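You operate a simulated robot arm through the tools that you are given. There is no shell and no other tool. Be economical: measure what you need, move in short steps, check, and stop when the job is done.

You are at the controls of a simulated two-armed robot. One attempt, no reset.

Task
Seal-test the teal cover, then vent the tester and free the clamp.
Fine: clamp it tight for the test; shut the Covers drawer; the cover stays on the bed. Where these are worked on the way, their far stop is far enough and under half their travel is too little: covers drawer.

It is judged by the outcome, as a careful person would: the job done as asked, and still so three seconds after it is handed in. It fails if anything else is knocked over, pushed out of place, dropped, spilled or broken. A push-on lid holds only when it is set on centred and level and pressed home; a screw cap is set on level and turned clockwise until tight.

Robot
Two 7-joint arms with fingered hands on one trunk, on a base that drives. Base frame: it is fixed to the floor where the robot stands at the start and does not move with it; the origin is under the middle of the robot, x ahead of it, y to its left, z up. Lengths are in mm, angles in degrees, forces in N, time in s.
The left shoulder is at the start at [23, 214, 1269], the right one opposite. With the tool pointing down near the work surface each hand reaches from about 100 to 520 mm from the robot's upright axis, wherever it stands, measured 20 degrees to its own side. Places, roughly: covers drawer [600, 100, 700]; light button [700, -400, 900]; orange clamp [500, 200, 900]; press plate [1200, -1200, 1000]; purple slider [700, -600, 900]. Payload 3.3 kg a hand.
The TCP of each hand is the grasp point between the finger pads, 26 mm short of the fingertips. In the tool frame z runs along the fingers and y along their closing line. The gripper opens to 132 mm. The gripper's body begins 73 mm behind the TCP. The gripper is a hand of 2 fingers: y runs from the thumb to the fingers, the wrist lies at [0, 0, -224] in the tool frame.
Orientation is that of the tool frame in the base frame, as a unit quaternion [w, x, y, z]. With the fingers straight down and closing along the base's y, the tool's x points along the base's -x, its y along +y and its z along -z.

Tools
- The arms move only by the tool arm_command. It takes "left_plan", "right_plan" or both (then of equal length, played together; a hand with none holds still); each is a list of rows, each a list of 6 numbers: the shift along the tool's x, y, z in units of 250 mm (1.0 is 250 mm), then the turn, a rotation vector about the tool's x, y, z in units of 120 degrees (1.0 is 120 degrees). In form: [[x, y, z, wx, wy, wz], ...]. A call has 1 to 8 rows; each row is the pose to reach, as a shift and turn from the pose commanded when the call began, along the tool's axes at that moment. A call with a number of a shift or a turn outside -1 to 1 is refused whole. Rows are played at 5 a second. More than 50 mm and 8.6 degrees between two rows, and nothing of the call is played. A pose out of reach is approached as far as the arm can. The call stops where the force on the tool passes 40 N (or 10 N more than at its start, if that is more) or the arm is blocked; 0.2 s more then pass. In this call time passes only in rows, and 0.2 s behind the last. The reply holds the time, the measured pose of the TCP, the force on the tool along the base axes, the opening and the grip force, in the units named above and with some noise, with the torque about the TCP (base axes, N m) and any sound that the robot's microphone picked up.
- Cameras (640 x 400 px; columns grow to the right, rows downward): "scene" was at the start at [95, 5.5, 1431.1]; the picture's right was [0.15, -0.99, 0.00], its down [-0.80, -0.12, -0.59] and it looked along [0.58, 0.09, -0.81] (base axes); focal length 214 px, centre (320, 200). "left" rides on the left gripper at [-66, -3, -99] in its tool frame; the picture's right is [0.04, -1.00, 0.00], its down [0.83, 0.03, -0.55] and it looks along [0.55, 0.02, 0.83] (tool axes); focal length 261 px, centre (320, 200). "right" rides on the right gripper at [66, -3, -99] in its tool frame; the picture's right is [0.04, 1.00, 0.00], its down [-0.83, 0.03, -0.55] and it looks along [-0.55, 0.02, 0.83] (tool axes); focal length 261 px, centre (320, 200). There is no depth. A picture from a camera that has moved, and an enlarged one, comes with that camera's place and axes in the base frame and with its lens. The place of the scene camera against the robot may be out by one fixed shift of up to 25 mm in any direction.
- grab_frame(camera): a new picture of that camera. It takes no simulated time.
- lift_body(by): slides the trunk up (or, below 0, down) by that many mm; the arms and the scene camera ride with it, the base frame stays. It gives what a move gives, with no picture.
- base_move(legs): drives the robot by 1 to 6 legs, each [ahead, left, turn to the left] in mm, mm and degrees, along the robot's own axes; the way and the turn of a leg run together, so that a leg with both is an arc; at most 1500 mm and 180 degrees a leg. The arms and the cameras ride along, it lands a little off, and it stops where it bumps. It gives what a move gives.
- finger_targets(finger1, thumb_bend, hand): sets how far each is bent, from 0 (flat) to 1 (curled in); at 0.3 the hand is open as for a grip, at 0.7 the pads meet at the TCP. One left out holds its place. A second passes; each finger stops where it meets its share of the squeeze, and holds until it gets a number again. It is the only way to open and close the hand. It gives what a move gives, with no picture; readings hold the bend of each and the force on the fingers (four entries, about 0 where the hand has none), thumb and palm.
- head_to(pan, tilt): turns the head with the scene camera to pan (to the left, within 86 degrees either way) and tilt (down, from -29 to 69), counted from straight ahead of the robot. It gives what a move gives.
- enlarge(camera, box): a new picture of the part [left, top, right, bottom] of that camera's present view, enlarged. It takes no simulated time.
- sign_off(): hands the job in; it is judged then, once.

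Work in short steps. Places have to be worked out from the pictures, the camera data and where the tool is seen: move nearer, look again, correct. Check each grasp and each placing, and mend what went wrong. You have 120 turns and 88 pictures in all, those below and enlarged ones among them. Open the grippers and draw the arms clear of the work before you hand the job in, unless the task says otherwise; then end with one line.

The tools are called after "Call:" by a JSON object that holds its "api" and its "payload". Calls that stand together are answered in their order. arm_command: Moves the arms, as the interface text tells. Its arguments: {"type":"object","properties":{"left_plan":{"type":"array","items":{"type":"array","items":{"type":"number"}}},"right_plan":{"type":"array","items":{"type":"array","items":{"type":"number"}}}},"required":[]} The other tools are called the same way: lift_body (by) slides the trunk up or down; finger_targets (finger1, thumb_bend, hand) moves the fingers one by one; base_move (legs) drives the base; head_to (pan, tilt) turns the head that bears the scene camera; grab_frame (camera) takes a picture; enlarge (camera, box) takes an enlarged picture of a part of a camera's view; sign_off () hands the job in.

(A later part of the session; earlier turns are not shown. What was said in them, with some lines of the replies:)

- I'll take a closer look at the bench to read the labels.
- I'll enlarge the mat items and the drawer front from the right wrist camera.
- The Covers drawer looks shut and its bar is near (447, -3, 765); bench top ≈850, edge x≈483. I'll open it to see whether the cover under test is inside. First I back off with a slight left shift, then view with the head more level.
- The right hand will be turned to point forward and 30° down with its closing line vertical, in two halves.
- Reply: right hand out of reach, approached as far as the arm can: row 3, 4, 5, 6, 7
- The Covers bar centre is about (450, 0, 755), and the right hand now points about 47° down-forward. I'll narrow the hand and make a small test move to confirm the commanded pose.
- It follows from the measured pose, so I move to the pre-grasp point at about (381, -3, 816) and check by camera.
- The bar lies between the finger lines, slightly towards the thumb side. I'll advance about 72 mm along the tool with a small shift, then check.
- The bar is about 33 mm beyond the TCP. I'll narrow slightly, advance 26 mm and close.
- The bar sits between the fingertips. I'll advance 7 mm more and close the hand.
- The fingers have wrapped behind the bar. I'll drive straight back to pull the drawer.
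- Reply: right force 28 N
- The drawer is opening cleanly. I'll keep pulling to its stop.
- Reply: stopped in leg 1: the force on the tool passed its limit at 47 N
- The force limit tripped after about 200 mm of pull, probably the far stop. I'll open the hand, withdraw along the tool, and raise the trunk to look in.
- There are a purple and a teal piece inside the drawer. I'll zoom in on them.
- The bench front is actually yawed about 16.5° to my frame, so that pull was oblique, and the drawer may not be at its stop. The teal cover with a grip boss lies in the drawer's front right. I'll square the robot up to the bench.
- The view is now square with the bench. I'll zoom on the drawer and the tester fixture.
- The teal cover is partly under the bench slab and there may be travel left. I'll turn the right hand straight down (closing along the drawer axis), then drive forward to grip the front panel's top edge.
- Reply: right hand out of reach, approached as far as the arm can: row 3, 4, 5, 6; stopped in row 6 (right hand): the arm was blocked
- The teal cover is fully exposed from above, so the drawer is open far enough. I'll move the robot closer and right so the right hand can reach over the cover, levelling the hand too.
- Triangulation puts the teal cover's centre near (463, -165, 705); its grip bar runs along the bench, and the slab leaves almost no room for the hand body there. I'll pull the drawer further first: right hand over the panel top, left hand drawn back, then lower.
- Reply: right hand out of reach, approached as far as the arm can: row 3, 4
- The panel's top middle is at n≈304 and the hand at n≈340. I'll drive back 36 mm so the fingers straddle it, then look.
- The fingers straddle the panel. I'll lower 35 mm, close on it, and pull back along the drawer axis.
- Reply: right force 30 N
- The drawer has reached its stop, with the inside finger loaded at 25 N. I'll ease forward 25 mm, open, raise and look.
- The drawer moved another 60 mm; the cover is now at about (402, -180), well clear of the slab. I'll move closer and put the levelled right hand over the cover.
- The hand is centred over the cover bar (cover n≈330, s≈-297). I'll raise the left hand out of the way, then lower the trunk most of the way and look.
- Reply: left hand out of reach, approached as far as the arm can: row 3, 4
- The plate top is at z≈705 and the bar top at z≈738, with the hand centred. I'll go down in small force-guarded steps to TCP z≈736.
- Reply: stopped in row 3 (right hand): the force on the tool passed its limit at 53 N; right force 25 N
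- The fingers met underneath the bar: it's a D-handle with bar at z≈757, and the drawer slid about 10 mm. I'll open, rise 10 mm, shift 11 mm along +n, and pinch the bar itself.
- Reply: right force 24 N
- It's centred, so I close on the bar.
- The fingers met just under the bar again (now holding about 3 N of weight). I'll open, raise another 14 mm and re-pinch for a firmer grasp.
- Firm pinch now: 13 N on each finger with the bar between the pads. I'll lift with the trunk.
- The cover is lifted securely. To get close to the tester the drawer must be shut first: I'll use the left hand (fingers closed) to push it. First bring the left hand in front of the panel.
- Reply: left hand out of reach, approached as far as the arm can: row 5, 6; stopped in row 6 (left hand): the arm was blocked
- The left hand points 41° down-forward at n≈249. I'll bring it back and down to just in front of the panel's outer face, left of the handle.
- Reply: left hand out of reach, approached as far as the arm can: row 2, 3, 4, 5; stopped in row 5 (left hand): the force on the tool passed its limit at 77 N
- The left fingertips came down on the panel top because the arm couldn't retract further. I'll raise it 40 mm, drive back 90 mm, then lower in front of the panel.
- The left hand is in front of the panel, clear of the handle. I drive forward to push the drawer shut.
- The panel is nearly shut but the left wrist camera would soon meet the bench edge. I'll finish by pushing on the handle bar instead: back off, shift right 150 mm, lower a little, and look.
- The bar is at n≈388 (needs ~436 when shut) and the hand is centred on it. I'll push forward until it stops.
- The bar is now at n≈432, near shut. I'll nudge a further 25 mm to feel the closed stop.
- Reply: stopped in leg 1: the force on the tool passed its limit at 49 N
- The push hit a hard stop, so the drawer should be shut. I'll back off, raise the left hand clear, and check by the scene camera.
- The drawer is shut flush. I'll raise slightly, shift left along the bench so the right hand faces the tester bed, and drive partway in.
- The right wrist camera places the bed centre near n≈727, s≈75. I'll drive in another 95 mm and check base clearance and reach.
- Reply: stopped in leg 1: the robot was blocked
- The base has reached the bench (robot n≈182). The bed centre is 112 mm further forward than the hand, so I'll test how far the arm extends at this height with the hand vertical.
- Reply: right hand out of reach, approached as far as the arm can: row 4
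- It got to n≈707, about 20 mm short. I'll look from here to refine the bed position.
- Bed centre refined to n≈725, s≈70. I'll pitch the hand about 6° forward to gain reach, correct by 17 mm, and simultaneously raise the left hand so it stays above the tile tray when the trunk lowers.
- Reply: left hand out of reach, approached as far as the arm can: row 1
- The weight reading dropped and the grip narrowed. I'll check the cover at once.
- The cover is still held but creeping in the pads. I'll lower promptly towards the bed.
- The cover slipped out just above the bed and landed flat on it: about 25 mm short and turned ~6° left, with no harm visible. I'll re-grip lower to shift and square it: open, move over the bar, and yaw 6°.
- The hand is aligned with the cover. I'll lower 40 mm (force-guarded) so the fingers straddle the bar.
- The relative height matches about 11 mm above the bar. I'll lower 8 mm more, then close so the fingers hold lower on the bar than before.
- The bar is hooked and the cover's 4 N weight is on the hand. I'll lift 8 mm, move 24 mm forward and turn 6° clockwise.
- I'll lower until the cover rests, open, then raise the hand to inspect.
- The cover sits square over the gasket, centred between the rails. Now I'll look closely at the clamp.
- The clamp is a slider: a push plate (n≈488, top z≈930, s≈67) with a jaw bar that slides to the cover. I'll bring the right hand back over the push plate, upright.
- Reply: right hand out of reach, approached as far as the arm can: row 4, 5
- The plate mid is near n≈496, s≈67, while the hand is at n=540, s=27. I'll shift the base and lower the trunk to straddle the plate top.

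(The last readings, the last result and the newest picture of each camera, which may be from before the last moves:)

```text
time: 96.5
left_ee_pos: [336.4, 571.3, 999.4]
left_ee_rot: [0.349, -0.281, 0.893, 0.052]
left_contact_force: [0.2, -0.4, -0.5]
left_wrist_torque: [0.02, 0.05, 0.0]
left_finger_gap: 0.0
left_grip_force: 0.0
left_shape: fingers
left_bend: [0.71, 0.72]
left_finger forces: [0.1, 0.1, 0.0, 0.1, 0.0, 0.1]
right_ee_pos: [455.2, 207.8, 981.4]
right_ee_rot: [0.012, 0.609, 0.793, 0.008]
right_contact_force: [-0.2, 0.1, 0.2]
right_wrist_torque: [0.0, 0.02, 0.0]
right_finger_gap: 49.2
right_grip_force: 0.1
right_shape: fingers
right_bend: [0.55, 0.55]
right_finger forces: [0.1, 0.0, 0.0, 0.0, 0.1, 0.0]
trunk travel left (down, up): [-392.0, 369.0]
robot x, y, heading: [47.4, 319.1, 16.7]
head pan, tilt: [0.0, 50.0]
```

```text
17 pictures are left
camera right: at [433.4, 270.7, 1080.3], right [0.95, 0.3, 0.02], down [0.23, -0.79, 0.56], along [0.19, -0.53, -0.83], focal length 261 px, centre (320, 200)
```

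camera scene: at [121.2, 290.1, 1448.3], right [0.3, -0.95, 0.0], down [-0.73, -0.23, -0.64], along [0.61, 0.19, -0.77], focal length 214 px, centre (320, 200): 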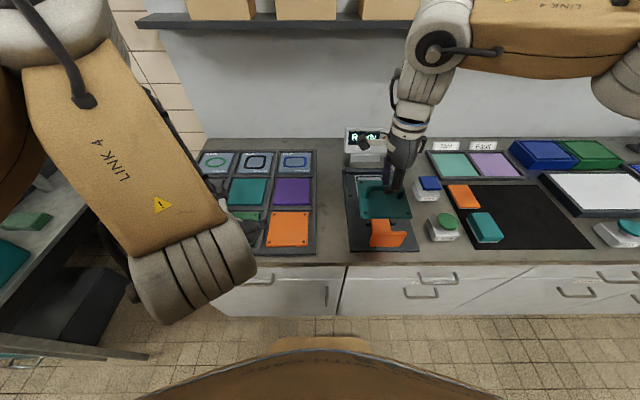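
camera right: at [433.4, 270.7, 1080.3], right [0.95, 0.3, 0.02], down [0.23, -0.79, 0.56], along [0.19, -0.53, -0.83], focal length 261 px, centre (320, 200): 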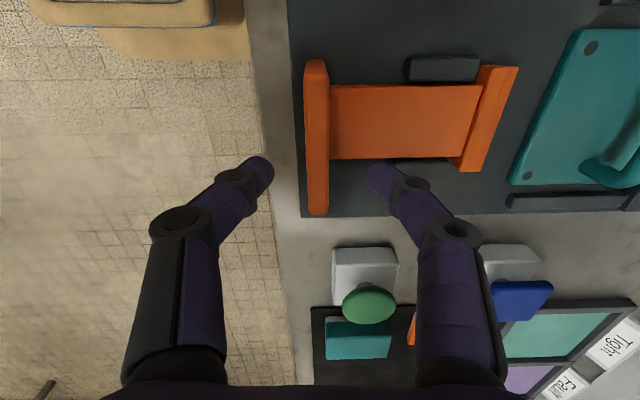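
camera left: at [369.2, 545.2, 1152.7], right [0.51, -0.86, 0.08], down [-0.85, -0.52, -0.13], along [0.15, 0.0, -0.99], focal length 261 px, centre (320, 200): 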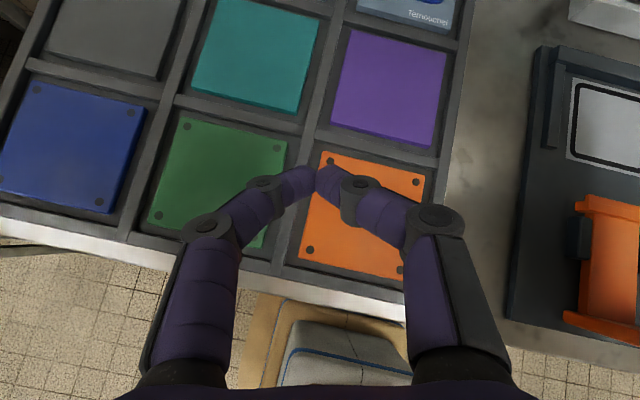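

The fingers straddle the push plate nicely. I'll lower 45 mm and pinch it.

Call:
{"api": "lift_body", "payload": {"by": -45}}

Call:
{"api": "finger_targets", "payload": {"hand": "right", "finger1": 0.8, "thumb_bend": 0.8}}

```text
time: 97.3
left_ee_pos: [336.8, 571.6, 952.2]
left_ee_rot: [0.342, -0.283, 0.895, 0.052]
left_contact_force: [-0.3, -0.1, -0.6]
left_wrist_torque: [-0.01, -0.02, -0.01]
left_finger_gap: 0.0
left_grip_force: 0.2
left_shape: fingers
left_bend: [0.71, 0.72]
left_finger forces: [0.0, 0.0, 0.0, 0.0, 0.0, 0.0]
right_ee_pos: [456.5, 207.5, 936.3]
right_ee_rot: [0.009, 0.609, 0.793, 0.007]
right_contact_force: [-0.3, 0.2, 0.0]
right_wrist_torque: [-0.01, 0.02, 0.02]
right_finger_gap: 49.7
right_grip_force: 0.0
right_shape: fingers
right_bend: [0.55, 0.55]
right_finger forces: [0.0, 0.0, 0.0, 0.0, 0.0, 0.0]
trunk travel left (down, up): [-347.0, 414.0]
robot x, y, heading: [49.8, 319.2, 16.9]
head pan, tilt: [0.0, 50.0]
```

```text
time: 98.3
left_ee_pos: [338.3, 570.8, 951.5]
left_ee_rot: [0.342, -0.281, 0.895, 0.051]
left_contact_force: [0.5, 0.7, 0.5]
left_wrist_torque: [-0.01, -0.01, 0.03]
left_finger_gap: 0.1
left_grip_force: 0.0
left_shape: fingers
left_bend: [0.71, 0.72]
left_finger forces: [0.1, 0.1, 0.1, 0.0, 0.1, 0.0]
right_ee_pos: [456.3, 207.2, 935.8]
right_ee_rot: [0.008, 0.608, 0.794, 0.004]
right_contact_force: [-3.0, 1.7, -17.4]
right_wrist_torque: [0.03, 0.11, -0.01]
right_finger_gap: 10.0
right_grip_force: 12.4
right_shape: fingers
right_bend: [0.73, 0.66]
right_finger forces: [10.8, 0.0, 0.0, 0.1, 13.6, 0.1]
trunk travel left (down, up): [-347.0, 414.0]
robot x, y, heading: [49.5, 316.5, 17.0]
head pan, tilt: [0.0, 50.0]
```

The plate is gripped. I'll push the clamp toward the cover until it meets resistance.

Call:
{"api": "arm_command", "payload": {"right_plan": [[0, 0.04, 0, 0, 0, 0], [0, 0.08, 0, 0, 0, 0], [0, 0.12, 0, 0, 0, 0], [0, 0.16, 0, 0, 0, 0], [0, 0.2, 0, 0, 0, 0], [0, 0.24, 0, 0, 0, 0], [0, 0.28, 0, 0, 0, 0], [0, 0.32, 0, 0, 0, 0]]}}

Call:
{"api": "grab_frame", "payload": {"camera": "right"}}

```text
time: 100.1
left_ee_pos: [333.4, 571.2, 953.8]
left_ee_rot: [0.344, -0.281, 0.894, 0.051]
left_contact_force: [-0.2, 0.4, -0.7]
left_wrist_torque: [-0.02, 0.01, 0.0]
left_finger_gap: 0.0
left_grip_force: 0.0
left_shape: fingers
left_bend: [0.71, 0.72]
left_finger forces: [0.1, 0.0, 0.1, 0.0, 0.1, 0.1]
right_ee_pos: [517.3, 224.0, 940.8]
right_ee_rot: [0.003, 0.609, 0.793, 0.0]
right_contact_force: [-33.5, -5.6, 12.1]
right_wrist_torque: [-0.21, 1.07, -0.08]
right_finger_gap: 15.4
right_grip_force: 18.3
right_shape: fingers
right_bend: [0.8, 0.64]
right_finger forces: [1.9, 0.0, 0.0, 0.0, 35.7, 0.0]
trunk travel left (down, up): [-347.0, 414.0]
robot x, y, heading: [49.2, 314.4, 16.7]
head pan, tilt: [0.0, 50.0]
stopped in row 8 (right hand): the force on the tool passed its limit at 42 N (the readings are from after the stop); the commanded pose is now the measured one
```

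```text
16 pictures are left
camera right: at [498.4, 287.4, 1039.4], right [0.95, 0.3, 0.0], down [0.25, -0.79, 0.56], along [0.17, -0.53, -0.83], focal length 261 px, centre (320, 200)
```

right: 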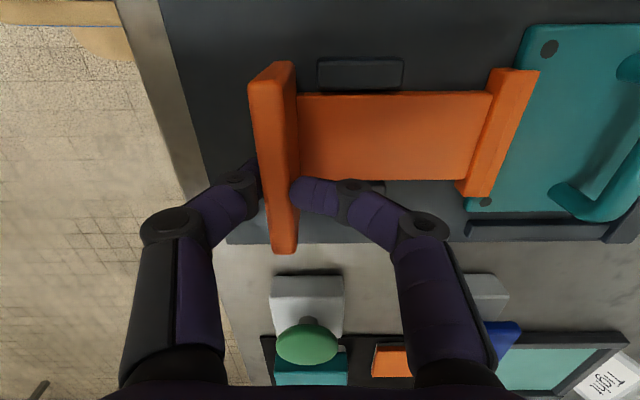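

The jaw overlaps the cover edge and resists at 42 N. I'll check the display and jaw from the scene camera.

Call:
{"api": "enlarge", "payload": {"camera": "scene", "box": [320, 20, 500, 220]}}

```text
2.00 times, centred on (410, 120) of scene
camera zoom: at [159.8, 344.9, 1233.1], right [0.29, -0.96, 0.0], down [-0.73, -0.22, -0.65], along [0.62, 0.19, -0.76], focal length 429 px, centre (140, 360)
```

zoom: 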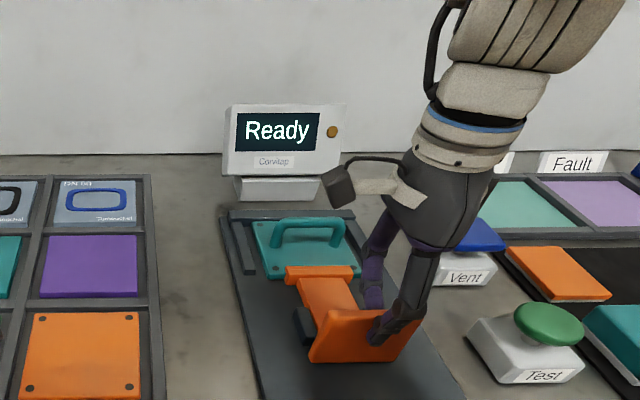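

The jaw is on the cover's front edge. I'll push once more to confirm it's at its tight stop.

Call:
{"api": "arm_command", "payload": {"right_plan": [[0, 0.02, 0, 0, 0, 0], [0, 0.04, 0, 0, 0, 0], [0, 0.06, 0, 0, 0, 0], [0, 0.08, 0, 0, 0, 0], [0, 0.1, 0, 0, 0, 0]]}}

```text
time: 100.7
left_ee_pos: [333.3, 570.5, 954.2]
left_ee_rot: [0.345, -0.28, 0.894, 0.051]
left_contact_force: [0.0, -0.5, -1.2]
left_wrist_torque: [0.0, 0.01, 0.04]
left_finger_gap: 0.0
left_grip_force: 0.1
left_shape: fingers
left_bend: [0.71, 0.72]
left_finger forces: [0.0, 0.0, 0.0, 0.0, 0.0, 0.0]
right_ee_pos: [523.0, 224.2, 939.9]
right_ee_rot: [-0.001, 0.609, 0.793, -0.005]
right_contact_force: [-40.0, -8.1, 13.4]
right_wrist_torque: [-0.31, 1.23, -0.02]
right_finger_gap: 19.5
right_grip_force: 20.1
right_shape: fingers
right_bend: [0.8, 0.62]
right_finger forces: [0.1, 0.1, 0.0, 0.1, 39.8, 0.0]
trunk travel left (down, up): [-347.0, 414.0]
robot x, y, heading: [50.3, 316.9, 16.6]
head pan, tilt: [0.0, 50.0]
stopped in row 3 (right hand): the force on the tool passed its limit at 47 N (the readings are from after the stop); the commanded pose is now the measured one
```

The clamp is at its stop with 47 N and no real movement. I'll release, raise, and shift the base right so the right hand is near the Test button.

Call:
{"api": "finger_targets", "payload": {"hand": "right", "finger1": 0.5, "thumb_bend": 0.5}}

Call:
{"api": "lift_body", "payload": {"by": 120}}

Call:
{"api": "base_move", "payload": {"legs": [[0, -190, 0]]}}

Call:
{"api": "finger_targets", "payload": {"hand": "right", "finger1": 0.72, "thumb_bend": 0.72}}

Call:
{"api": "grab_frame", "payload": {"camera": "right"}}

Call:
{"api": "grab_frame", "payload": {"camera": "scene"}}

```text
time: 101.7
left_ee_pos: [336.7, 571.0, 951.8]
left_ee_rot: [0.343, -0.282, 0.895, 0.053]
left_contact_force: [0.1, -0.8, -0.5]
left_wrist_torque: [0.03, 0.0, 0.01]
left_finger_gap: 0.0
left_grip_force: 0.0
left_shape: fingers
left_bend: [0.71, 0.72]
left_finger forces: [0.0, 0.0, 0.1, 0.0, 0.0, 0.0]
right_ee_pos: [531.0, 227.8, 938.7]
right_ee_rot: [0.001, 0.61, 0.792, -0.002]
right_contact_force: [-4.2, -0.9, 0.9]
right_wrist_torque: [-0.03, 0.09, 0.01]
right_finger_gap: 72.9
right_grip_force: 2.5
right_shape: fingers
right_bend: [0.5, 0.48]
right_finger forces: [0.1, 0.1, 0.0, 0.0, 4.5, 0.0]
trunk travel left (down, up): [-347.0, 414.0]
robot x, y, heading: [47.5, 318.3, 16.8]
head pan, tilt: [0.0, 50.0]
```

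```text
time: 103.2
left_ee_pos: [336.8, 572.4, 1073.3]
left_ee_rot: [0.342, -0.282, 0.895, 0.052]
left_contact_force: [-0.4, -0.8, 0.4]
left_wrist_torque: [0.01, 0.01, -0.01]
left_finger_gap: 0.1
left_grip_force: 0.2
left_shape: fingers
left_bend: [0.71, 0.72]
left_finger forces: [0.0, 0.1, 0.0, 0.1, 0.0, 0.0]
right_ee_pos: [531.4, 226.9, 1057.7]
right_ee_rot: [0.001, 0.61, 0.793, -0.003]
right_contact_force: [0.7, -0.4, -0.1]
right_wrist_torque: [0.01, 0.01, -0.01]
right_finger_gap: 66.3
right_grip_force: 0.1
right_shape: fingers
right_bend: [0.5, 0.5]
right_finger forces: [0.1, 0.0, 0.0, 0.0, 0.1, 0.1]
trunk travel left (down, up): [-467.0, 294.0]
robot x, y, heading: [46.3, 320.9, 16.7]
head pan, tilt: [0.0, 50.0]
```

```text
time: 104.8
left_ee_pos: [392.7, 390.8, 1072.9]
left_ee_rot: [0.342, -0.281, 0.895, 0.051]
left_contact_force: [-0.3, 0.6, -0.4]
left_wrist_torque: [-0.01, 0.01, 0.03]
left_finger_gap: 0.2
left_grip_force: 0.1
left_shape: fingers
left_bend: [0.71, 0.72]
left_finger forces: [0.1, 0.0, 0.0, 0.0, 0.0, 0.0]
right_ee_pos: [587.0, 45.8, 1058.0]
right_ee_rot: [0.0, 0.608, 0.794, -0.002]
right_contact_force: [0.0, -0.2, -0.2]
right_wrist_torque: [0.02, -0.01, 0.02]
right_finger_gap: 66.2
right_grip_force: 0.1
right_shape: fingers
right_bend: [0.5, 0.5]
right_finger forces: [0.0, 0.1, 0.1, 0.1, 0.0, 0.0]
trunk travel left (down, up): [-467.0, 294.0]
robot x, y, heading: [105.0, 139.3, 16.9]
head pan, tilt: [0.0, 50.0]
```

```text
time: 105.8
left_ee_pos: [391.8, 392.2, 1072.9]
left_ee_rot: [0.342, -0.282, 0.895, 0.052]
left_contact_force: [0.1, 0.3, 0.4]
left_wrist_torque: [-0.01, 0.0, 0.0]
left_finger_gap: 0.0
left_grip_force: 0.0
left_shape: fingers
left_bend: [0.71, 0.72]
left_finger forces: [0.0, 0.0, 0.0, 0.0, 0.1, 0.0]
right_ee_pos: [587.4, 48.8, 1058.4]
right_ee_rot: [0.002, 0.607, 0.795, -0.002]
right_contact_force: [0.0, -0.1, -0.4]
right_wrist_torque: [0.04, -0.03, 0.02]
right_finger_gap: 0.2
right_grip_force: 0.0
right_shape: fingers
right_bend: [0.71, 0.71]
right_finger forces: [0.0, 0.0, 0.0, 0.1, 0.0, 0.1]
trunk travel left (down, up): [-467.0, 294.0]
robot x, y, heading: [102.1, 133.7, 17.0]
head pan, tilt: [0.0, 50.0]
```

```text
14 pictures are left
camera right: at [567.7, 111.3, 1157.5], right [0.95, 0.3, 0.0], down [0.25, -0.79, 0.56], along [0.16, -0.53, -0.83], focal length 261 px, centre (320, 200)
```

right: 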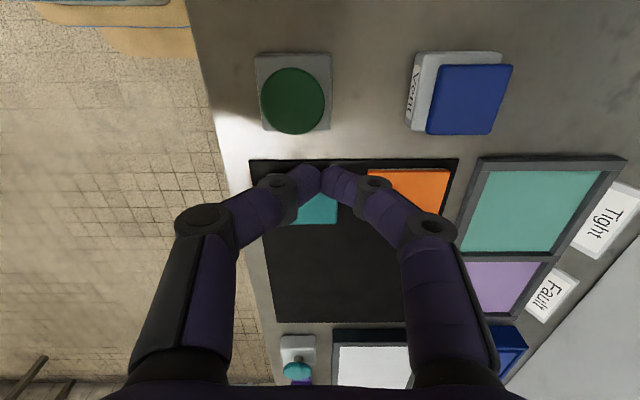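

```text
13 pictures are left
camera scene: at [204.1, 160.9, 1353.2], right [0.29, -0.96, 0.0], down [-0.73, -0.22, -0.64], along [0.61, 0.19, -0.77], focal length 214 px, centre (320, 200)
```

scene: 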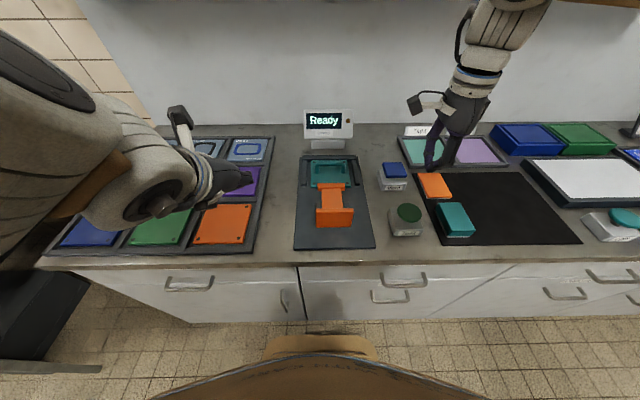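

Test button top is at about n 551, s -114, z 914 and Vent at about (710, -109). I'll position the closed fingertips over Test and lower.

Call:
{"api": "arm_command", "payload": {"right_plan": [[0.018, -0.05, 0, 0, 0, 0], [0.036, -0.1, 0, 0, 0, 0]]}}

Call:
{"api": "lift_body", "payload": {"by": -85}}

Call:
{"api": "grab_frame", "payload": {"camera": "right"}}

```text
time: 106.3
left_ee_pos: [391.2, 392.6, 1071.7]
left_ee_rot: [0.343, -0.281, 0.895, 0.052]
left_contact_force: [0.3, -0.9, -0.9]
left_wrist_torque: [0.0, -0.02, -0.01]
left_finger_gap: 0.0
left_grip_force: 0.0
left_shape: fingers
left_bend: [0.71, 0.72]
left_finger forces: [0.1, 0.1, 0.0, 0.0, 0.1, 0.1]
right_ee_pos: [561.6, 49.7, 1058.2]
right_ee_rot: [0.001, 0.607, 0.795, -0.002]
right_contact_force: [-0.4, 0.1, 0.5]
right_wrist_torque: [0.0, 0.0, 0.0]
right_finger_gap: 0.2
right_grip_force: 0.1
right_shape: fingers
right_bend: [0.71, 0.71]
right_finger forces: [0.0, 0.0, 0.0, 0.0, 0.1, 0.0]
trunk travel left (down, up): [-467.0, 294.0]
robot x, y, heading: [101.9, 135.4, 17.1]
head pan, tilt: [0.0, 50.0]
```

```text
time: 107.6
left_ee_pos: [390.8, 391.7, 987.6]
left_ee_rot: [0.343, -0.281, 0.895, 0.051]
left_contact_force: [-0.1, 0.9, -0.3]
left_wrist_torque: [0.0, -0.01, 0.0]
left_finger_gap: 0.0
left_grip_force: 0.0
left_shape: fingers
left_bend: [0.71, 0.72]
left_finger forces: [0.0, 0.0, 0.0, 0.1, 0.1, 0.0]
right_ee_pos: [559.0, 50.1, 973.9]
right_ee_rot: [0.001, 0.608, 0.794, -0.001]
right_contact_force: [-0.3, -0.1, -0.9]
right_wrist_torque: [0.0, -0.01, 0.02]
right_finger_gap: 0.0
right_grip_force: 0.1
right_shape: fingers
right_bend: [0.71, 0.71]
right_finger forces: [0.1, 0.0, 0.0, 0.0, 0.1, 0.0]
trunk travel left (down, up): [-382.0, 379.0]
robot x, y, heading: [99.5, 139.0, 16.8]
head pan, tilt: [0.0, 50.0]
```

```text
12 pictures are left
camera right: at [540.5, 113.1, 1073.1], right [0.95, 0.3, 0.0], down [0.25, -0.79, 0.56], along [0.17, -0.53, -0.83], focal length 261 px, centre (320, 200)
```

right: 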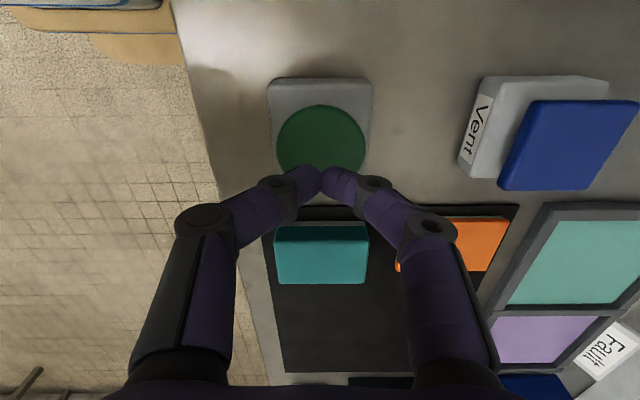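

The tip projects right onto the button centre. I'll press down in small steps.

Call:
{"api": "arm_command", "payload": {"right_plan": [[0, 0, 0.06, 0, 0, 0], [0, 0, 0.1, 0, 0, 0], [0, 0, 0.13, 0, 0, 0], [0, 0, 0.15, 0, 0, 0], [0, 0, 0.17, 0, 0, 0], [0, 0, 0.19, 0, 0, 0], [0, 0, 0.21, 0, 0, 0], [0, 0, 0.23, 0, 0, 0]]}}

Call:
{"api": "enlarge", "payload": {"camera": "scene", "box": [270, 60, 450, 240]}}

```text
time: 109.2
left_ee_pos: [388.6, 392.9, 989.1]
left_ee_rot: [0.344, -0.281, 0.894, 0.052]
left_contact_force: [-0.1, 0.4, -0.1]
left_wrist_torque: [0.01, -0.02, 0.01]
left_finger_gap: 0.1
left_grip_force: 0.0
left_shape: fingers
left_bend: [0.71, 0.72]
left_finger forces: [0.0, 0.1, 0.0, 0.0, 0.1, 0.0]
right_ee_pos: [559.2, 51.2, 926.6]
right_ee_rot: [0.003, 0.61, 0.792, 0.004]
right_contact_force: [-4.6, -4.8, 32.8]
right_wrist_torque: [-0.14, 0.2, 0.01]
right_finger_gap: 0.0
right_grip_force: 20.5
right_shape: fingers
right_bend: [0.73, 0.73]
right_finger forces: [12.9, 0.0, 0.0, 0.1, 28.4, 0.0]
trunk travel left (down, up): [-382.0, 379.0]
robot x, y, heading: [99.4, 138.5, 16.8]
head pan, tilt: [0.0, 50.0]
heard: click
stopped in row 8 (right hand): the force on the tool passed its limit at 44 N (the readings are from after the stop); the commanded pose is now the measured one
```

```text
2.22 times, centred on (360, 150) of scene
camera zoom: at [211.2, 163.5, 1268.2], right [0.29, -0.96, 0.0], down [-0.73, -0.22, -0.64], along [0.62, 0.19, -0.76], focal length 477 px, centre (231, 311)
```

zoom: 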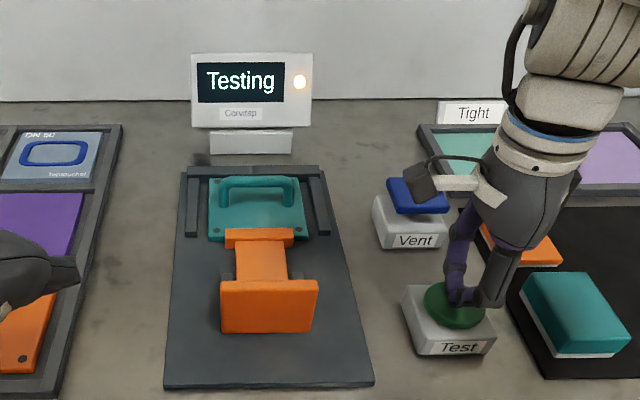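

Click heard and the display shows "Testing". I'll lift off, begin moving over Vent, and watch the display.

Call:
{"api": "arm_command", "payload": {"right_plan": [[0, 0, -0.1, 0, 0, 0], [0, 0, -0.2, 0, 0, 0], [0, 0, -0.28, 0, 0, 0]]}}

Call:
{"api": "arm_command", "payload": {"right_plan": [[0.01, 0.16, 0, 0, 0, 0], [0.015, 0.32, 0, 0, 0, 0], [0.018, 0.48, 0, 0, 0, 0], [0.02, 0.63, 0, 0, 0, 0]]}}

Call:
{"api": "enlarge", "payload": {"camera": "scene", "box": [270, 60, 450, 240]}}

```text
time: 110.0
left_ee_pos: [391.0, 392.0, 986.5]
left_ee_rot: [0.341, -0.282, 0.895, 0.051]
left_contact_force: [-0.5, -0.4, -0.1]
left_wrist_torque: [0.01, -0.02, -0.02]
left_finger_gap: 0.0
left_grip_force: 0.1
left_shape: fingers
left_bend: [0.71, 0.72]
left_finger forces: [0.1, 0.0, 0.0, 0.0, 0.0, 0.0]
right_ee_pos: [560.9, 50.8, 993.7]
right_ee_rot: [0.002, 0.609, 0.793, 0.001]
right_contact_force: [-1.0, -0.3, -0.2]
right_wrist_torque: [0.01, 0.01, 0.01]
right_finger_gap: 0.0
right_grip_force: 0.1
right_shape: fingers
right_bend: [0.71, 0.71]
right_finger forces: [0.1, 0.0, 0.1, 0.0, 0.1, 0.0]
trunk travel left (down, up): [-382.0, 379.0]
robot x, y, heading: [99.6, 140.1, 17.0]
head pan, tilt: [0.0, 50.0]
```

```text
time: 111.0
left_ee_pos: [391.5, 392.5, 987.4]
left_ee_rot: [0.342, -0.282, 0.895, 0.052]
left_contact_force: [0.0, -0.4, 1.1]
left_wrist_torque: [-0.04, 0.04, 0.02]
left_finger_gap: 0.0
left_grip_force: 0.0
left_shape: fingers
left_bend: [0.71, 0.72]
left_finger forces: [0.1, 0.1, 0.0, 0.0, 0.0, 0.0]
right_ee_pos: [655.6, 92.7, 985.3]
right_ee_rot: [0.002, 0.608, 0.794, 0.001]
right_contact_force: [-0.2, -0.1, -0.2]
right_wrist_torque: [-0.01, -0.02, -0.02]
right_finger_gap: 0.1
right_grip_force: 0.1
right_shape: fingers
right_bend: [0.71, 0.71]
right_finger forces: [0.0, 0.1, 0.0, 0.0, 0.0, 0.1]
right hand out of reach, approached as far as the arm can: row 3, 4
trunk travel left (down, up): [-382.0, 379.0]
robot x, y, heading: [106.6, 138.3, 16.8]
head pan, tilt: [0.0, 50.0]
```

```text
2.22 times, centred on (360, 150) of scene
camera zoom: at [214.0, 164.5, 1267.7], right [0.29, -0.96, 0.0], down [-0.73, -0.22, -0.64], along [0.61, 0.19, -0.77], focal length 477 px, centre (231, 311)
```

zoom: 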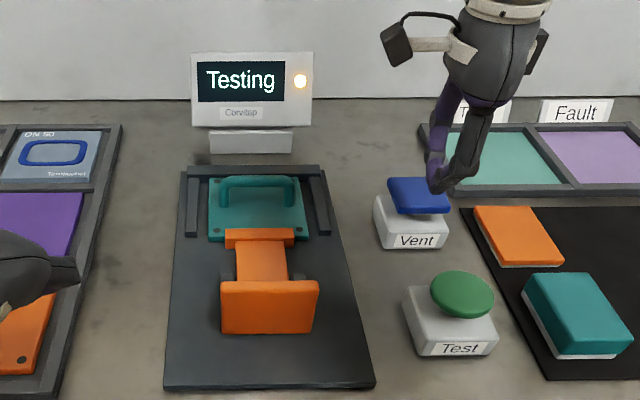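

Still "Testing". The hand needs about 50 mm more reach for Vent, so I'll drive in 34 mm, then look again at the button and the display.

Call:
{"api": "base_move", "payload": {"legs": [[34, 0, 0]]}}

Call:
{"api": "arm_command", "payload": {"right_plan": [[-0.02, 0.02, 0, 0, 0, 0], [-0.03, 0.05, 0, 0, 0, 0]]}}

Call:
{"api": "grab_frame", "payload": {"camera": "right"}}

Call:
{"api": "enlarge", "payload": {"camera": "scene", "box": [270, 60, 450, 240]}}

```text
time: 111.8
left_ee_pos: [426.1, 401.9, 985.3]
left_ee_rot: [0.34, -0.283, 0.895, 0.052]
left_contact_force: [0.5, 0.4, -0.3]
left_wrist_torque: [0.03, 0.05, 0.02]
left_finger_gap: 0.1
left_grip_force: 0.1
left_shape: fingers
left_bend: [0.71, 0.72]
left_finger forces: [0.0, 0.1, 0.0, 0.0, 0.0, 0.0]
right_ee_pos: [688.8, 100.3, 984.7]
right_ee_rot: [0.001, 0.609, 0.793, 0.0]
right_contact_force: [0.4, 0.6, -0.3]
right_wrist_torque: [0.0, 0.04, 0.0]
right_finger_gap: 0.0
right_grip_force: 0.1
right_shape: fingers
right_bend: [0.71, 0.71]
right_finger forces: [0.0, 0.1, 0.0, 0.0, 0.1, 0.0]
trunk travel left (down, up): [-382.0, 379.0]
robot x, y, heading: [134.7, 148.9, 17.1]
head pan, tilt: [0.0, 50.0]
```

```text
time: 112.4
left_ee_pos: [423.4, 401.6, 987.7]
left_ee_rot: [0.342, -0.281, 0.895, 0.051]
left_contact_force: [-0.9, -0.4, 0.6]
left_wrist_torque: [0.02, -0.03, 0.01]
left_finger_gap: 0.2
left_grip_force: 0.1
left_shape: fingers
left_bend: [0.71, 0.72]
left_finger forces: [0.1, 0.1, 0.1, 0.0, 0.0, 0.0]
right_ee_pos: [687.5, 98.0, 984.0]
right_ee_rot: [0.002, 0.61, 0.793, 0.001]
right_contact_force: [0.4, -0.7, 0.7]
right_wrist_torque: [-0.03, 0.0, 0.02]
right_finger_gap: 0.2
right_grip_force: 0.1
right_shape: fingers
right_bend: [0.71, 0.71]
right_finger forces: [0.0, 0.0, 0.0, 0.0, 0.0, 0.0]
right hand out of reach, approached as far as the arm can: row 1, 2
trunk travel left (down, up): [-382.0, 379.0]
robot x, y, heading: [135.4, 151.5, 16.7]
head pan, tilt: [0.0, 50.0]
```

```text
9 pictures are left
camera right: at [668.4, 161.4, 1084.0], right [0.95, 0.3, 0.0], down [0.25, -0.8, 0.55], along [0.17, -0.53, -0.83], focal length 261 px, centre (320, 200)
```

right: 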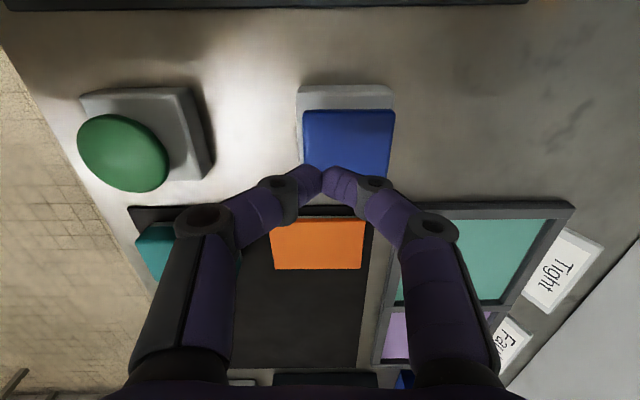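

```text
2.22 times, centred on (360, 150) of scene
camera zoom: at [246.1, 173.6, 1267.8], right [0.29, -0.96, 0.0], down [-0.73, -0.22, -0.64], along [0.61, 0.19, -0.77], focal length 477 px, centre (231, 311)
```

zoom: 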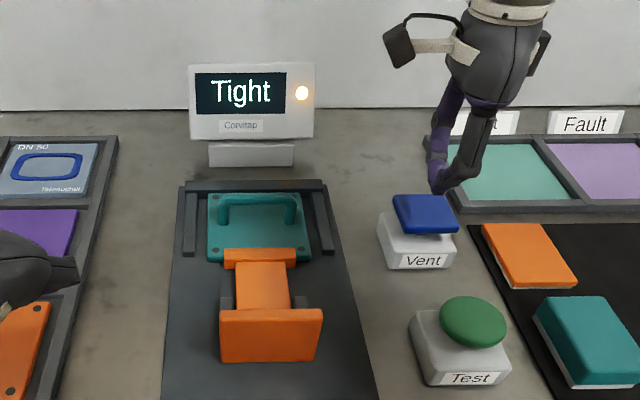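

The result is "Tight". Now press Vent: the button centre is ~19 mm further, so I include a slight forward tilt and shift while descending.

Call:
{"api": "arm_command", "payload": {"right_plan": [[0, 0.03, 0.06, -0.015, 0, 0], [0, 0.055, 0.1, -0.03, 0, 0], [0, 0.065, 0.13, -0.03, 0, 0], [0, 0.065, 0.15, -0.03, 0, 0], [0, 0.065, 0.17, -0.03, 0, 0], [0, 0.065, 0.19, -0.03, 0, 0], [0, 0.065, 0.21, -0.03, 0, 0], [0, 0.065, 0.23, -0.03, 0, 0]]}}

Call:
{"api": "enlarge", "payload": {"camera": "scene", "box": [270, 60, 450, 240]}}

```text
time: 114.2
left_ee_pos: [423.3, 401.1, 988.6]
left_ee_rot: [0.343, -0.282, 0.895, 0.052]
left_contact_force: [0.3, 0.7, -1.0]
left_wrist_torque: [-0.01, 0.01, 0.02]
left_finger_gap: 0.1
left_grip_force: 0.0
left_shape: fingers
left_bend: [0.71, 0.72]
left_finger forces: [0.0, 0.0, 0.0, 0.0, 0.0, 0.1]
right_ee_pos: [702.8, 102.4, 929.1]
right_ee_rot: [0.021, 0.609, 0.793, 0.027]
right_contact_force: [-3.4, -3.0, 20.9]
right_wrist_torque: [-0.07, 0.17, -0.01]
right_finger_gap: 0.1
right_grip_force: 9.0
right_shape: fingers
right_bend: [0.72, 0.73]
right_finger forces: [0.1, 0.1, 0.0, 0.1, 18.8, 0.0]
trunk travel left (down, up): [-382.0, 379.0]
robot x, y, heading: [136.0, 146.1, 16.7]
head pan, tilt: [0.0, 50.0]
heard: click
```

```text
2.22 times, centred on (360, 150) of scene
camera zoom: at [244.3, 173.4, 1268.2], right [0.29, -0.96, 0.0], down [-0.73, -0.22, -0.64], along [0.62, 0.19, -0.77], focal length 477 px, centre (231, 311)
```

zoom: 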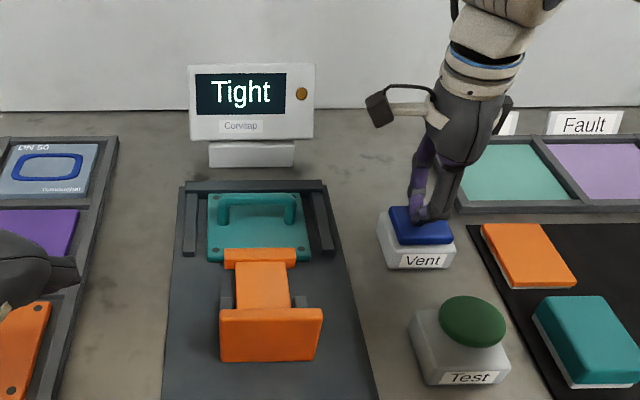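

Click heard and the pressure lamp went out: vented. I'll raise, retract, and return over the clamp's push plate (front now near n≈556, s≈67).

Call:
{"api": "lift_body", "payload": {"by": 110}}

Call:
{"api": "arm_command", "payload": {"right_plan": [[0, -0.16, -0.01, 0.01, 0, 0], [0, -0.32, -0.02, 0.03, 0, 0], [0, -0.44, -0.02, 0.03, 0, 0]]}}

Call:
{"api": "base_move", "payload": {"legs": [[-34, 172, 0]]}}

Call:
{"api": "finger_targets", "payload": {"hand": "right", "finger1": 0.5, "thumb_bend": 0.5}}

Call:
{"api": "grab_frame", "payload": {"camera": "right"}}

```text
time: 115.6
left_ee_pos: [423.4, 401.4, 1098.6]
left_ee_rot: [0.342, -0.282, 0.895, 0.052]
left_contact_force: [-0.1, 0.3, 0.1]
left_wrist_torque: [-0.01, 0.02, 0.03]
left_finger_gap: 0.0
left_grip_force: 0.1
left_shape: fingers
left_bend: [0.71, 0.72]
left_finger forces: [0.1, 0.1, 0.0, 0.0, 0.0, 0.1]
right_ee_pos: [703.0, 101.9, 1036.2]
right_ee_rot: [0.019, 0.609, 0.793, 0.025]
right_contact_force: [0.3, 0.1, 0.0]
right_wrist_torque: [0.01, 0.0, 0.0]
right_finger_gap: 0.0
right_grip_force: 0.2
right_shape: fingers
right_bend: [0.71, 0.71]
right_finger forces: [0.0, 0.0, 0.0, 0.0, 0.1, 0.1]
trunk travel left (down, up): [-492.0, 269.0]
robot x, y, heading: [134.5, 148.4, 16.7]
head pan, tilt: [0.0, 50.0]
```

```text
time: 116.4
left_ee_pos: [424.4, 400.5, 1097.8]
left_ee_rot: [0.341, -0.282, 0.895, 0.052]
left_contact_force: [0.8, 0.0, 0.6]
left_wrist_torque: [0.04, 0.01, -0.04]
left_finger_gap: 0.0
left_grip_force: 0.0
left_shape: fingers
left_bend: [0.71, 0.72]
left_finger forces: [0.0, 0.0, 0.0, 0.1, 0.0, 0.0]
right_ee_pos: [598.1, 73.3, 1034.9]
right_ee_rot: [0.002, 0.61, 0.793, 0.002]
right_contact_force: [-0.1, -0.3, 0.4]
right_wrist_torque: [0.03, -0.03, 0.03]
right_finger_gap: 0.2
right_grip_force: 0.0
right_shape: fingers
right_bend: [0.71, 0.71]
right_finger forces: [0.0, 0.0, 0.0, 0.1, 0.0, 0.0]
trunk travel left (down, up): [-492.0, 269.0]
robot x, y, heading: [134.1, 150.3, 16.7]
head pan, tilt: [0.0, 50.0]
```

```text
time: 117.9
left_ee_pos: [341.0, 554.2, 1096.9]
left_ee_rot: [0.342, -0.282, 0.895, 0.052]
left_contact_force: [0.2, 0.6, -0.1]
left_wrist_torque: [0.02, -0.03, 0.01]
left_finger_gap: 0.1
left_grip_force: 0.0
left_shape: fingers
left_bend: [0.71, 0.72]
left_finger forces: [0.0, 0.1, 0.1, 0.0, 0.0, 0.0]
right_ee_pos: [517.9, 227.3, 1035.8]
right_ee_rot: [0.001, 0.609, 0.794, 0.001]
right_contact_force: [-0.7, 0.3, 0.5]
right_wrist_torque: [-0.05, -0.02, 0.03]
right_finger_gap: 0.1
right_grip_force: 0.0
right_shape: fingers
right_bend: [0.71, 0.71]
right_finger forces: [0.0, 0.0, 0.1, 0.0, 0.1, 0.1]
trunk travel left (down, up): [-492.0, 269.0]
robot x, y, heading: [51.8, 300.5, 16.9]
head pan, tilt: [0.0, 50.0]
```

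```text
time: 118.9
left_ee_pos: [343.1, 553.2, 1096.8]
left_ee_rot: [0.342, -0.283, 0.895, 0.052]
left_contact_force: [0.6, -0.5, 0.7]
left_wrist_torque: [-0.02, 0.01, 0.0]
left_finger_gap: 0.1
left_grip_force: 0.1
left_shape: fingers
left_bend: [0.71, 0.72]
left_finger forces: [0.0, 0.0, 0.0, 0.0, 0.1, 0.0]
right_ee_pos: [516.9, 225.3, 1035.1]
right_ee_rot: [0.002, 0.609, 0.793, 0.001]
right_contact_force: [0.2, 0.4, 0.1]
right_wrist_torque: [0.0, 0.04, 0.0]
right_finger_gap: 65.8
right_grip_force: 0.1
right_shape: fingers
right_bend: [0.5, 0.5]
right_finger forces: [0.0, 0.0, 0.0, 0.0, 0.0, 0.1]
trunk travel left (down, up): [-492.0, 269.0]
robot x, y, heading: [52.2, 300.8, 17.0]
head pan, tilt: [0.0, 50.0]
```

```text
6 pictures are left
camera right: at [498.1, 288.9, 1134.7], right [0.95, 0.3, 0.0], down [0.25, -0.8, 0.55], along [0.17, -0.53, -0.83], focal length 261 px, centre (320, 200)
```

right: 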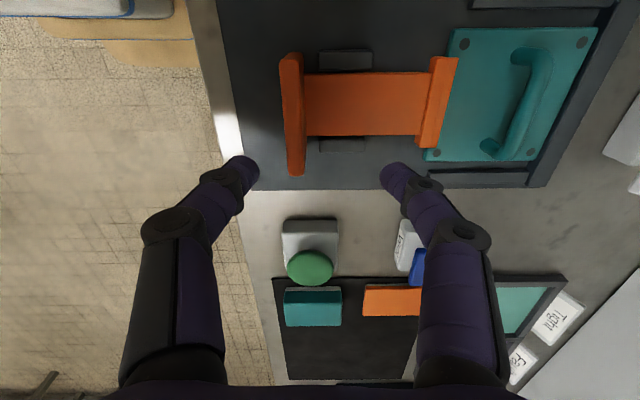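

The plate mid is at n≈541. I'll shift 18 mm back, lower over it, pinch and then pull back with the base.

Call:
{"api": "arm_command", "payload": {"right_plan": [[0.004, -0.074, 0, 0, 0, 0]]}}

Call:
{"api": "lift_body", "payload": {"by": -98}}

Call:
{"api": "finger_targets", "payload": {"hand": "right", "finger1": 0.8, "thumb_bend": 0.8}}

```text
time: 119.3
left_ee_pos: [341.4, 553.4, 1096.8]
left_ee_rot: [0.342, -0.282, 0.895, 0.051]
left_contact_force: [0.4, 0.0, -0.8]
left_wrist_torque: [-0.03, 0.0, 0.02]
left_finger_gap: 0.2
left_grip_force: 0.1
left_shape: fingers
left_bend: [0.71, 0.72]
left_finger forces: [0.1, 0.0, 0.1, 0.0, 0.0, 0.0]
right_ee_pos: [498.1, 222.0, 1035.1]
right_ee_rot: [0.001, 0.61, 0.793, 0.002]
right_contact_force: [-0.4, 0.7, 0.7]
right_wrist_torque: [0.01, 0.0, -0.02]
right_finger_gap: 65.9
right_grip_force: 0.1
right_shape: fingers
right_bend: [0.5, 0.5]
right_finger forces: [0.0, 0.0, 0.0, 0.0, 0.0, 0.0]
trunk travel left (down, up): [-492.0, 269.0]
robot x, y, heading: [54.3, 298.0, 17.1]
head pan, tilt: [0.0, 50.0]
```

```text
time: 120.6
left_ee_pos: [341.2, 552.8, 998.6]
left_ee_rot: [0.342, -0.281, 0.895, 0.051]
left_contact_force: [1.0, -0.9, 0.4]
left_wrist_torque: [-0.01, 0.01, -0.02]
left_finger_gap: 0.0
left_grip_force: 0.1
left_shape: fingers
left_bend: [0.71, 0.72]
left_finger forces: [0.0, 0.0, 0.0, 0.0, 0.1, 0.2]
right_ee_pos: [499.4, 221.4, 938.0]
right_ee_rot: [0.002, 0.609, 0.793, 0.001]
right_contact_force: [-0.2, 0.8, 0.3]
right_wrist_torque: [0.0, -0.01, -0.02]
right_finger_gap: 65.9
right_grip_force: 0.0
right_shape: fingers
right_bend: [0.5, 0.5]
right_finger forces: [0.1, 0.1, 0.1, 0.0, 0.0, 0.0]
trunk travel left (down, up): [-394.0, 367.0]
robot x, y, heading: [52.9, 298.1, 17.0]
head pan, tilt: [0.0, 50.0]
```

```text
time: 121.6
left_ee_pos: [341.1, 552.9, 999.4]
left_ee_rot: [0.342, -0.282, 0.895, 0.052]
left_contact_force: [0.3, -0.5, -0.2]
left_wrist_torque: [0.01, 0.01, -0.02]
left_finger_gap: 0.0
left_grip_force: 0.0
left_shape: fingers
left_bend: [0.71, 0.72]
left_finger forces: [0.0, 0.0, 0.1, 0.1, 0.0, 0.1]
right_ee_pos: [497.4, 221.8, 937.0]
right_ee_rot: [0.002, 0.609, 0.794, 0.001]
right_contact_force: [-9.8, -0.2, -14.6]
right_wrist_torque: [-0.03, 0.16, 0.05]
right_finger_gap: 10.1
right_grip_force: 13.4
right_shape: fingers
right_bend: [0.74, 0.65]
right_finger forces: [9.1, 0.0, 0.1, 0.0, 18.3, 0.0]
trunk travel left (down, up): [-394.0, 367.0]
robot x, y, heading: [53.5, 299.6, 17.1]
head pan, tilt: [0.0, 50.0]
```

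Gripped. Pulling the clamp back to its open stop.

Call:
{"api": "base_move", "payload": {"legs": [[-55, 0, 0]]}}

Call:
{"api": "grab_frame", "payload": {"camera": "right"}}

```text
time: 122.6
left_ee_pos: [290.6, 536.3, 998.9]
left_ee_rot: [0.342, -0.281, 0.895, 0.052]
left_contact_force: [0.0, 1.5, -0.1]
left_wrist_torque: [0.02, -0.01, -0.03]
left_finger_gap: 0.1
left_grip_force: 0.1
left_shape: fingers
left_bend: [0.71, 0.72]
left_finger forces: [0.1, 0.0, 0.0, 0.1, 0.1, 0.0]
right_ee_pos: [446.6, 206.4, 938.1]
right_ee_rot: [0.002, 0.61, 0.793, 0.002]
right_contact_force: [4.7, 0.8, 0.5]
right_wrist_torque: [0.05, -0.14, -0.01]
right_finger_gap: 9.8
right_grip_force: 15.1
right_shape: fingers
right_bend: [0.74, 0.74]
right_finger forces: [17.6, 0.1, 0.0, 0.0, 12.7, 0.0]
trunk travel left (down, up): [-394.0, 367.0]
robot x, y, heading: [4.3, 282.9, 16.7]
head pan, tilt: [0.0, 50.0]
```

```text
5 pictures are left
camera right: at [427.4, 268.5, 1037.0], right [0.96, 0.3, 0.0], down [0.24, -0.8, 0.55], along [0.17, -0.53, -0.83], focal length 261 px, centre (320, 200)
```

right: 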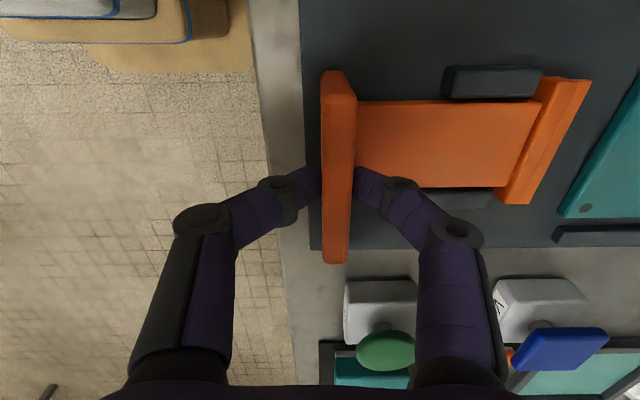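

The clamp is back near its starting place and clear of the cover. I'll pull 12 mm more to confirm the open stop.

Call:
{"api": "arm_command", "payload": {"right_plan": [[0, -0.016, 0, 0, 0, 0], [0, -0.032, 0, 0, 0, 0], [0, -0.048, 0, 0, 0, 0]]}}

Call:
{"api": "finger_targets", "payload": {"hand": "right", "finger1": 0.5, "thumb_bend": 0.5}}

Call:
{"api": "lift_body", "payload": {"by": 120}}

Call:
{"api": "base_move", "payload": {"legs": [[-300, 0, 0]]}}

Call:
{"api": "grab_frame", "payload": {"camera": "scene"}}

```text
time: 123.4
left_ee_pos: [291.1, 537.4, 999.3]
left_ee_rot: [0.341, -0.281, 0.896, 0.052]
left_contact_force: [-0.1, -0.7, 0.5]
left_wrist_torque: [0.03, 0.01, 0.0]
left_finger_gap: 0.0
left_grip_force: 0.0
left_shape: fingers
left_bend: [0.71, 0.72]
left_finger forces: [0.0, 0.0, 0.0, 0.0, 0.0, 0.0]
right_ee_pos: [437.5, 203.9, 937.8]
right_ee_rot: [0.002, 0.611, 0.792, 0.003]
right_contact_force: [21.3, 5.0, 4.2]
right_wrist_torque: [0.1, -0.52, -0.01]
right_finger_gap: 11.6
right_grip_force: 14.2
right_shape: fingers
right_bend: [0.73, 0.77]
right_finger forces: [25.3, 0.0, 0.1, 0.0, 3.1, 0.1]
trunk travel left (down, up): [-394.0, 367.0]
robot x, y, heading: [3.1, 282.9, 16.9]
head pan, tilt: [0.0, 50.0]
```

```text
time: 124.4
left_ee_pos: [288.8, 537.7, 999.2]
left_ee_rot: [0.342, -0.283, 0.895, 0.052]
left_contact_force: [0.3, 0.3, 0.2]
left_wrist_torque: [0.02, -0.02, -0.01]
left_finger_gap: 0.0
left_grip_force: 0.1
left_shape: fingers
left_bend: [0.71, 0.72]
left_finger forces: [0.0, 0.0, 0.1, 0.0, 0.1, 0.1]
right_ee_pos: [433.6, 202.7, 938.7]
right_ee_rot: [0.002, 0.61, 0.793, 0.003]
right_contact_force: [0.1, -1.0, -0.1]
right_wrist_torque: [0.0, -0.02, 0.01]
right_finger_gap: 65.8
right_grip_force: 0.1
right_shape: fingers
right_bend: [0.5, 0.5]
right_finger forces: [0.1, 0.0, 0.0, 0.0, 0.1, 0.0]
trunk travel left (down, up): [-394.0, 367.0]
robot x, y, heading: [2.9, 280.9, 17.0]
head pan, tilt: [0.0, 50.0]
```

```text
time: 125.9
left_ee_pos: [289.4, 536.3, 1119.0]
left_ee_rot: [0.342, -0.282, 0.895, 0.052]
left_contact_force: [0.3, 0.5, 0.0]
left_wrist_torque: [-0.02, 0.02, 0.0]
left_finger_gap: 0.0
left_grip_force: 0.0
left_shape: fingers
left_bend: [0.71, 0.72]
left_finger forces: [0.0, 0.0, 0.0, 0.0, 0.1, 0.0]
right_ee_pos: [433.8, 202.4, 1057.6]
right_ee_rot: [0.001, 0.61, 0.793, 0.002]
right_contact_force: [0.2, -0.2, -0.1]
right_wrist_torque: [-0.01, 0.02, -0.02]
right_finger_gap: 65.8
right_grip_force: 0.0
right_shape: fingers
right_bend: [0.5, 0.5]
right_finger forces: [0.0, 0.0, 0.0, 0.0, 0.0, 0.0]
trunk travel left (down, up): [-514.0, 247.0]
robot x, y, heading: [1.7, 285.2, 16.9]
head pan, tilt: [0.0, 50.0]
```

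```text
time: 127.9
left_ee_pos: [3.2, 450.5, 1119.7]
left_ee_rot: [0.342, -0.282, 0.895, 0.051]
left_contact_force: [-0.5, -0.2, -0.9]
left_wrist_torque: [-0.03, 0.04, 0.02]
left_finger_gap: 0.0
left_grip_force: 0.1
left_shape: fingers
left_bend: [0.71, 0.72]
left_finger forces: [0.0, 0.0, 0.0, 0.0, 0.1, 0.0]
right_ee_pos: [148.3, 115.4, 1059.7]
right_ee_rot: [0.001, 0.61, 0.793, 0.002]
right_contact_force: [0.1, -0.8, 0.3]
right_wrist_torque: [0.0, -0.02, 0.02]
right_finger_gap: 65.9
right_grip_force: 0.0
right_shape: fingers
right_bend: [0.5, 0.5]
right_finger forces: [0.0, 0.0, 0.1, 0.0, 0.1, 0.1]
trunk travel left (down, up): [-514.0, 247.0]
robot x, y, heading: [-283.0, 196.7, 17.1]
head pan, tilt: [0.0, 50.0]
```

```text
4 pictures are left
camera scene: at [-187.2, 218.2, 1400.5], right [0.29, -0.96, 0.0], down [-0.73, -0.22, -0.64], along [0.62, 0.19, -0.77], focal length 214 px, centre (320, 200)
```

scene: 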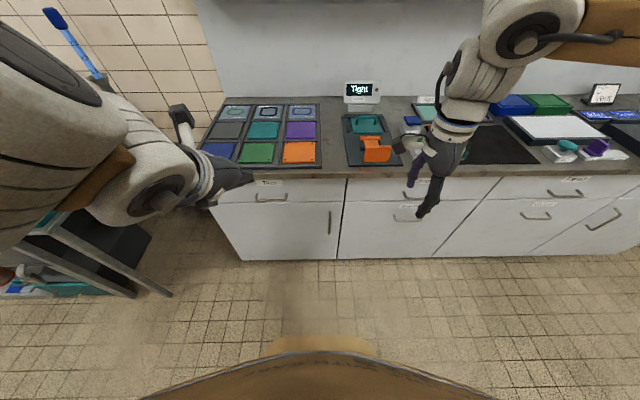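

The open stop is confirmed at 21 N. I'll open the left hand and take a final zoomed check of the cover, clamp, display and drawer.

Call:
{"api": "finger_targets", "payload": {"hand": "left", "finger1": 0.3, "thumb_bend": 0.3}}

Call:
{"api": "enlarge", "payload": {"camera": "scene", "box": [330, 70, 430, 190]}}

Call:
{"api": "enlarge", "payload": {"camera": "scene", "box": [240, 150, 560, 270]}}

```text
time: 128.9
left_ee_pos: [4.6, 450.6, 1120.7]
left_ee_rot: [0.342, -0.282, 0.895, 0.052]
left_contact_force: [0.8, -0.6, 0.8]
left_wrist_torque: [-0.02, 0.0, -0.03]
left_finger_gap: 132.9
left_grip_force: 0.0
left_shape: fingers
left_bend: [0.3, 0.3]
left_finger forces: [0.2, 0.0, 0.0, 0.0, 0.0, 0.1]
right_ee_pos: [150.6, 116.8, 1057.4]
right_ee_rot: [0.001, 0.609, 0.793, 0.001]
right_contact_force: [-0.2, -0.1, 0.1]
right_wrist_torque: [0.0, 0.0, -0.01]
right_finger_gap: 65.9
right_grip_force: 0.0
right_shape: fingers
right_bend: [0.5, 0.5]
right_finger forces: [0.1, 0.0, 0.1, 0.0, 0.1, 0.0]
trunk travel left (down, up): [-514.0, 247.0]
robot x, y, heading: [-289.3, 198.9, 16.7]
head pan, tilt: [0.0, 50.0]
```

```text
3.33 times, centred on (380, 130) of scene
camera zoom: at [-186.1, 218.5, 1400.4], right [0.29, -0.96, 0.0], down [-0.73, -0.22, -0.64], along [0.61, 0.19, -0.77], focal length 715 px, centre (120, 433)
```

zoom: 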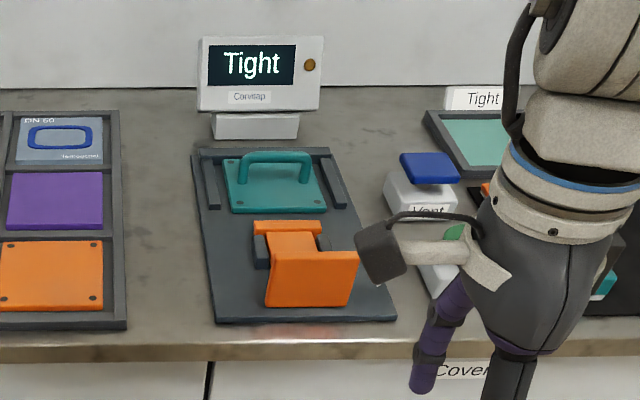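

```text
2.00 times, centred on (400, 210) of scene
camera zoom: at [-186.1, 218.5, 1400.4], right [0.29, -0.96, 0.0], down [-0.73, -0.22, -0.64], along [0.61, 0.19, -0.77], focal length 429 px, centre (160, 180)
```

zoom: 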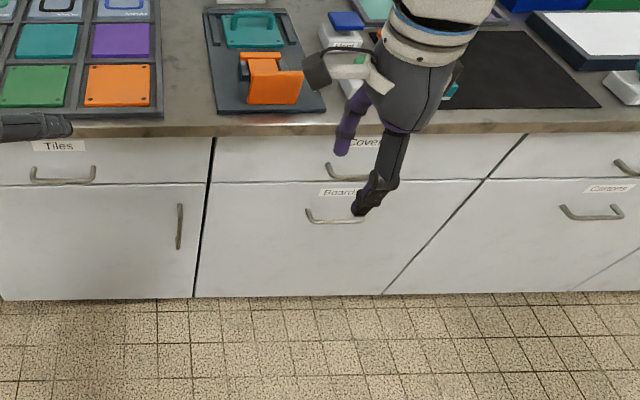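

The display reads "Tight", the pressure lamp is out, the clamp is drawn back, the cover is on the bed and the drawer is flush. Both hands are open and clear, so I'm handing in.

Call:
{"api": "sign_off", "payload": {}}

```text
The job is handed in.
```

The teal cover tested "Tight" with the clamp tight. The tester is vented and the clamp is free. The cover is still on the bed and the Covers drawer is shut. The cover slipped from the grip just above the bed and dropped onto it; I saw no damage and re-set it square before the test.
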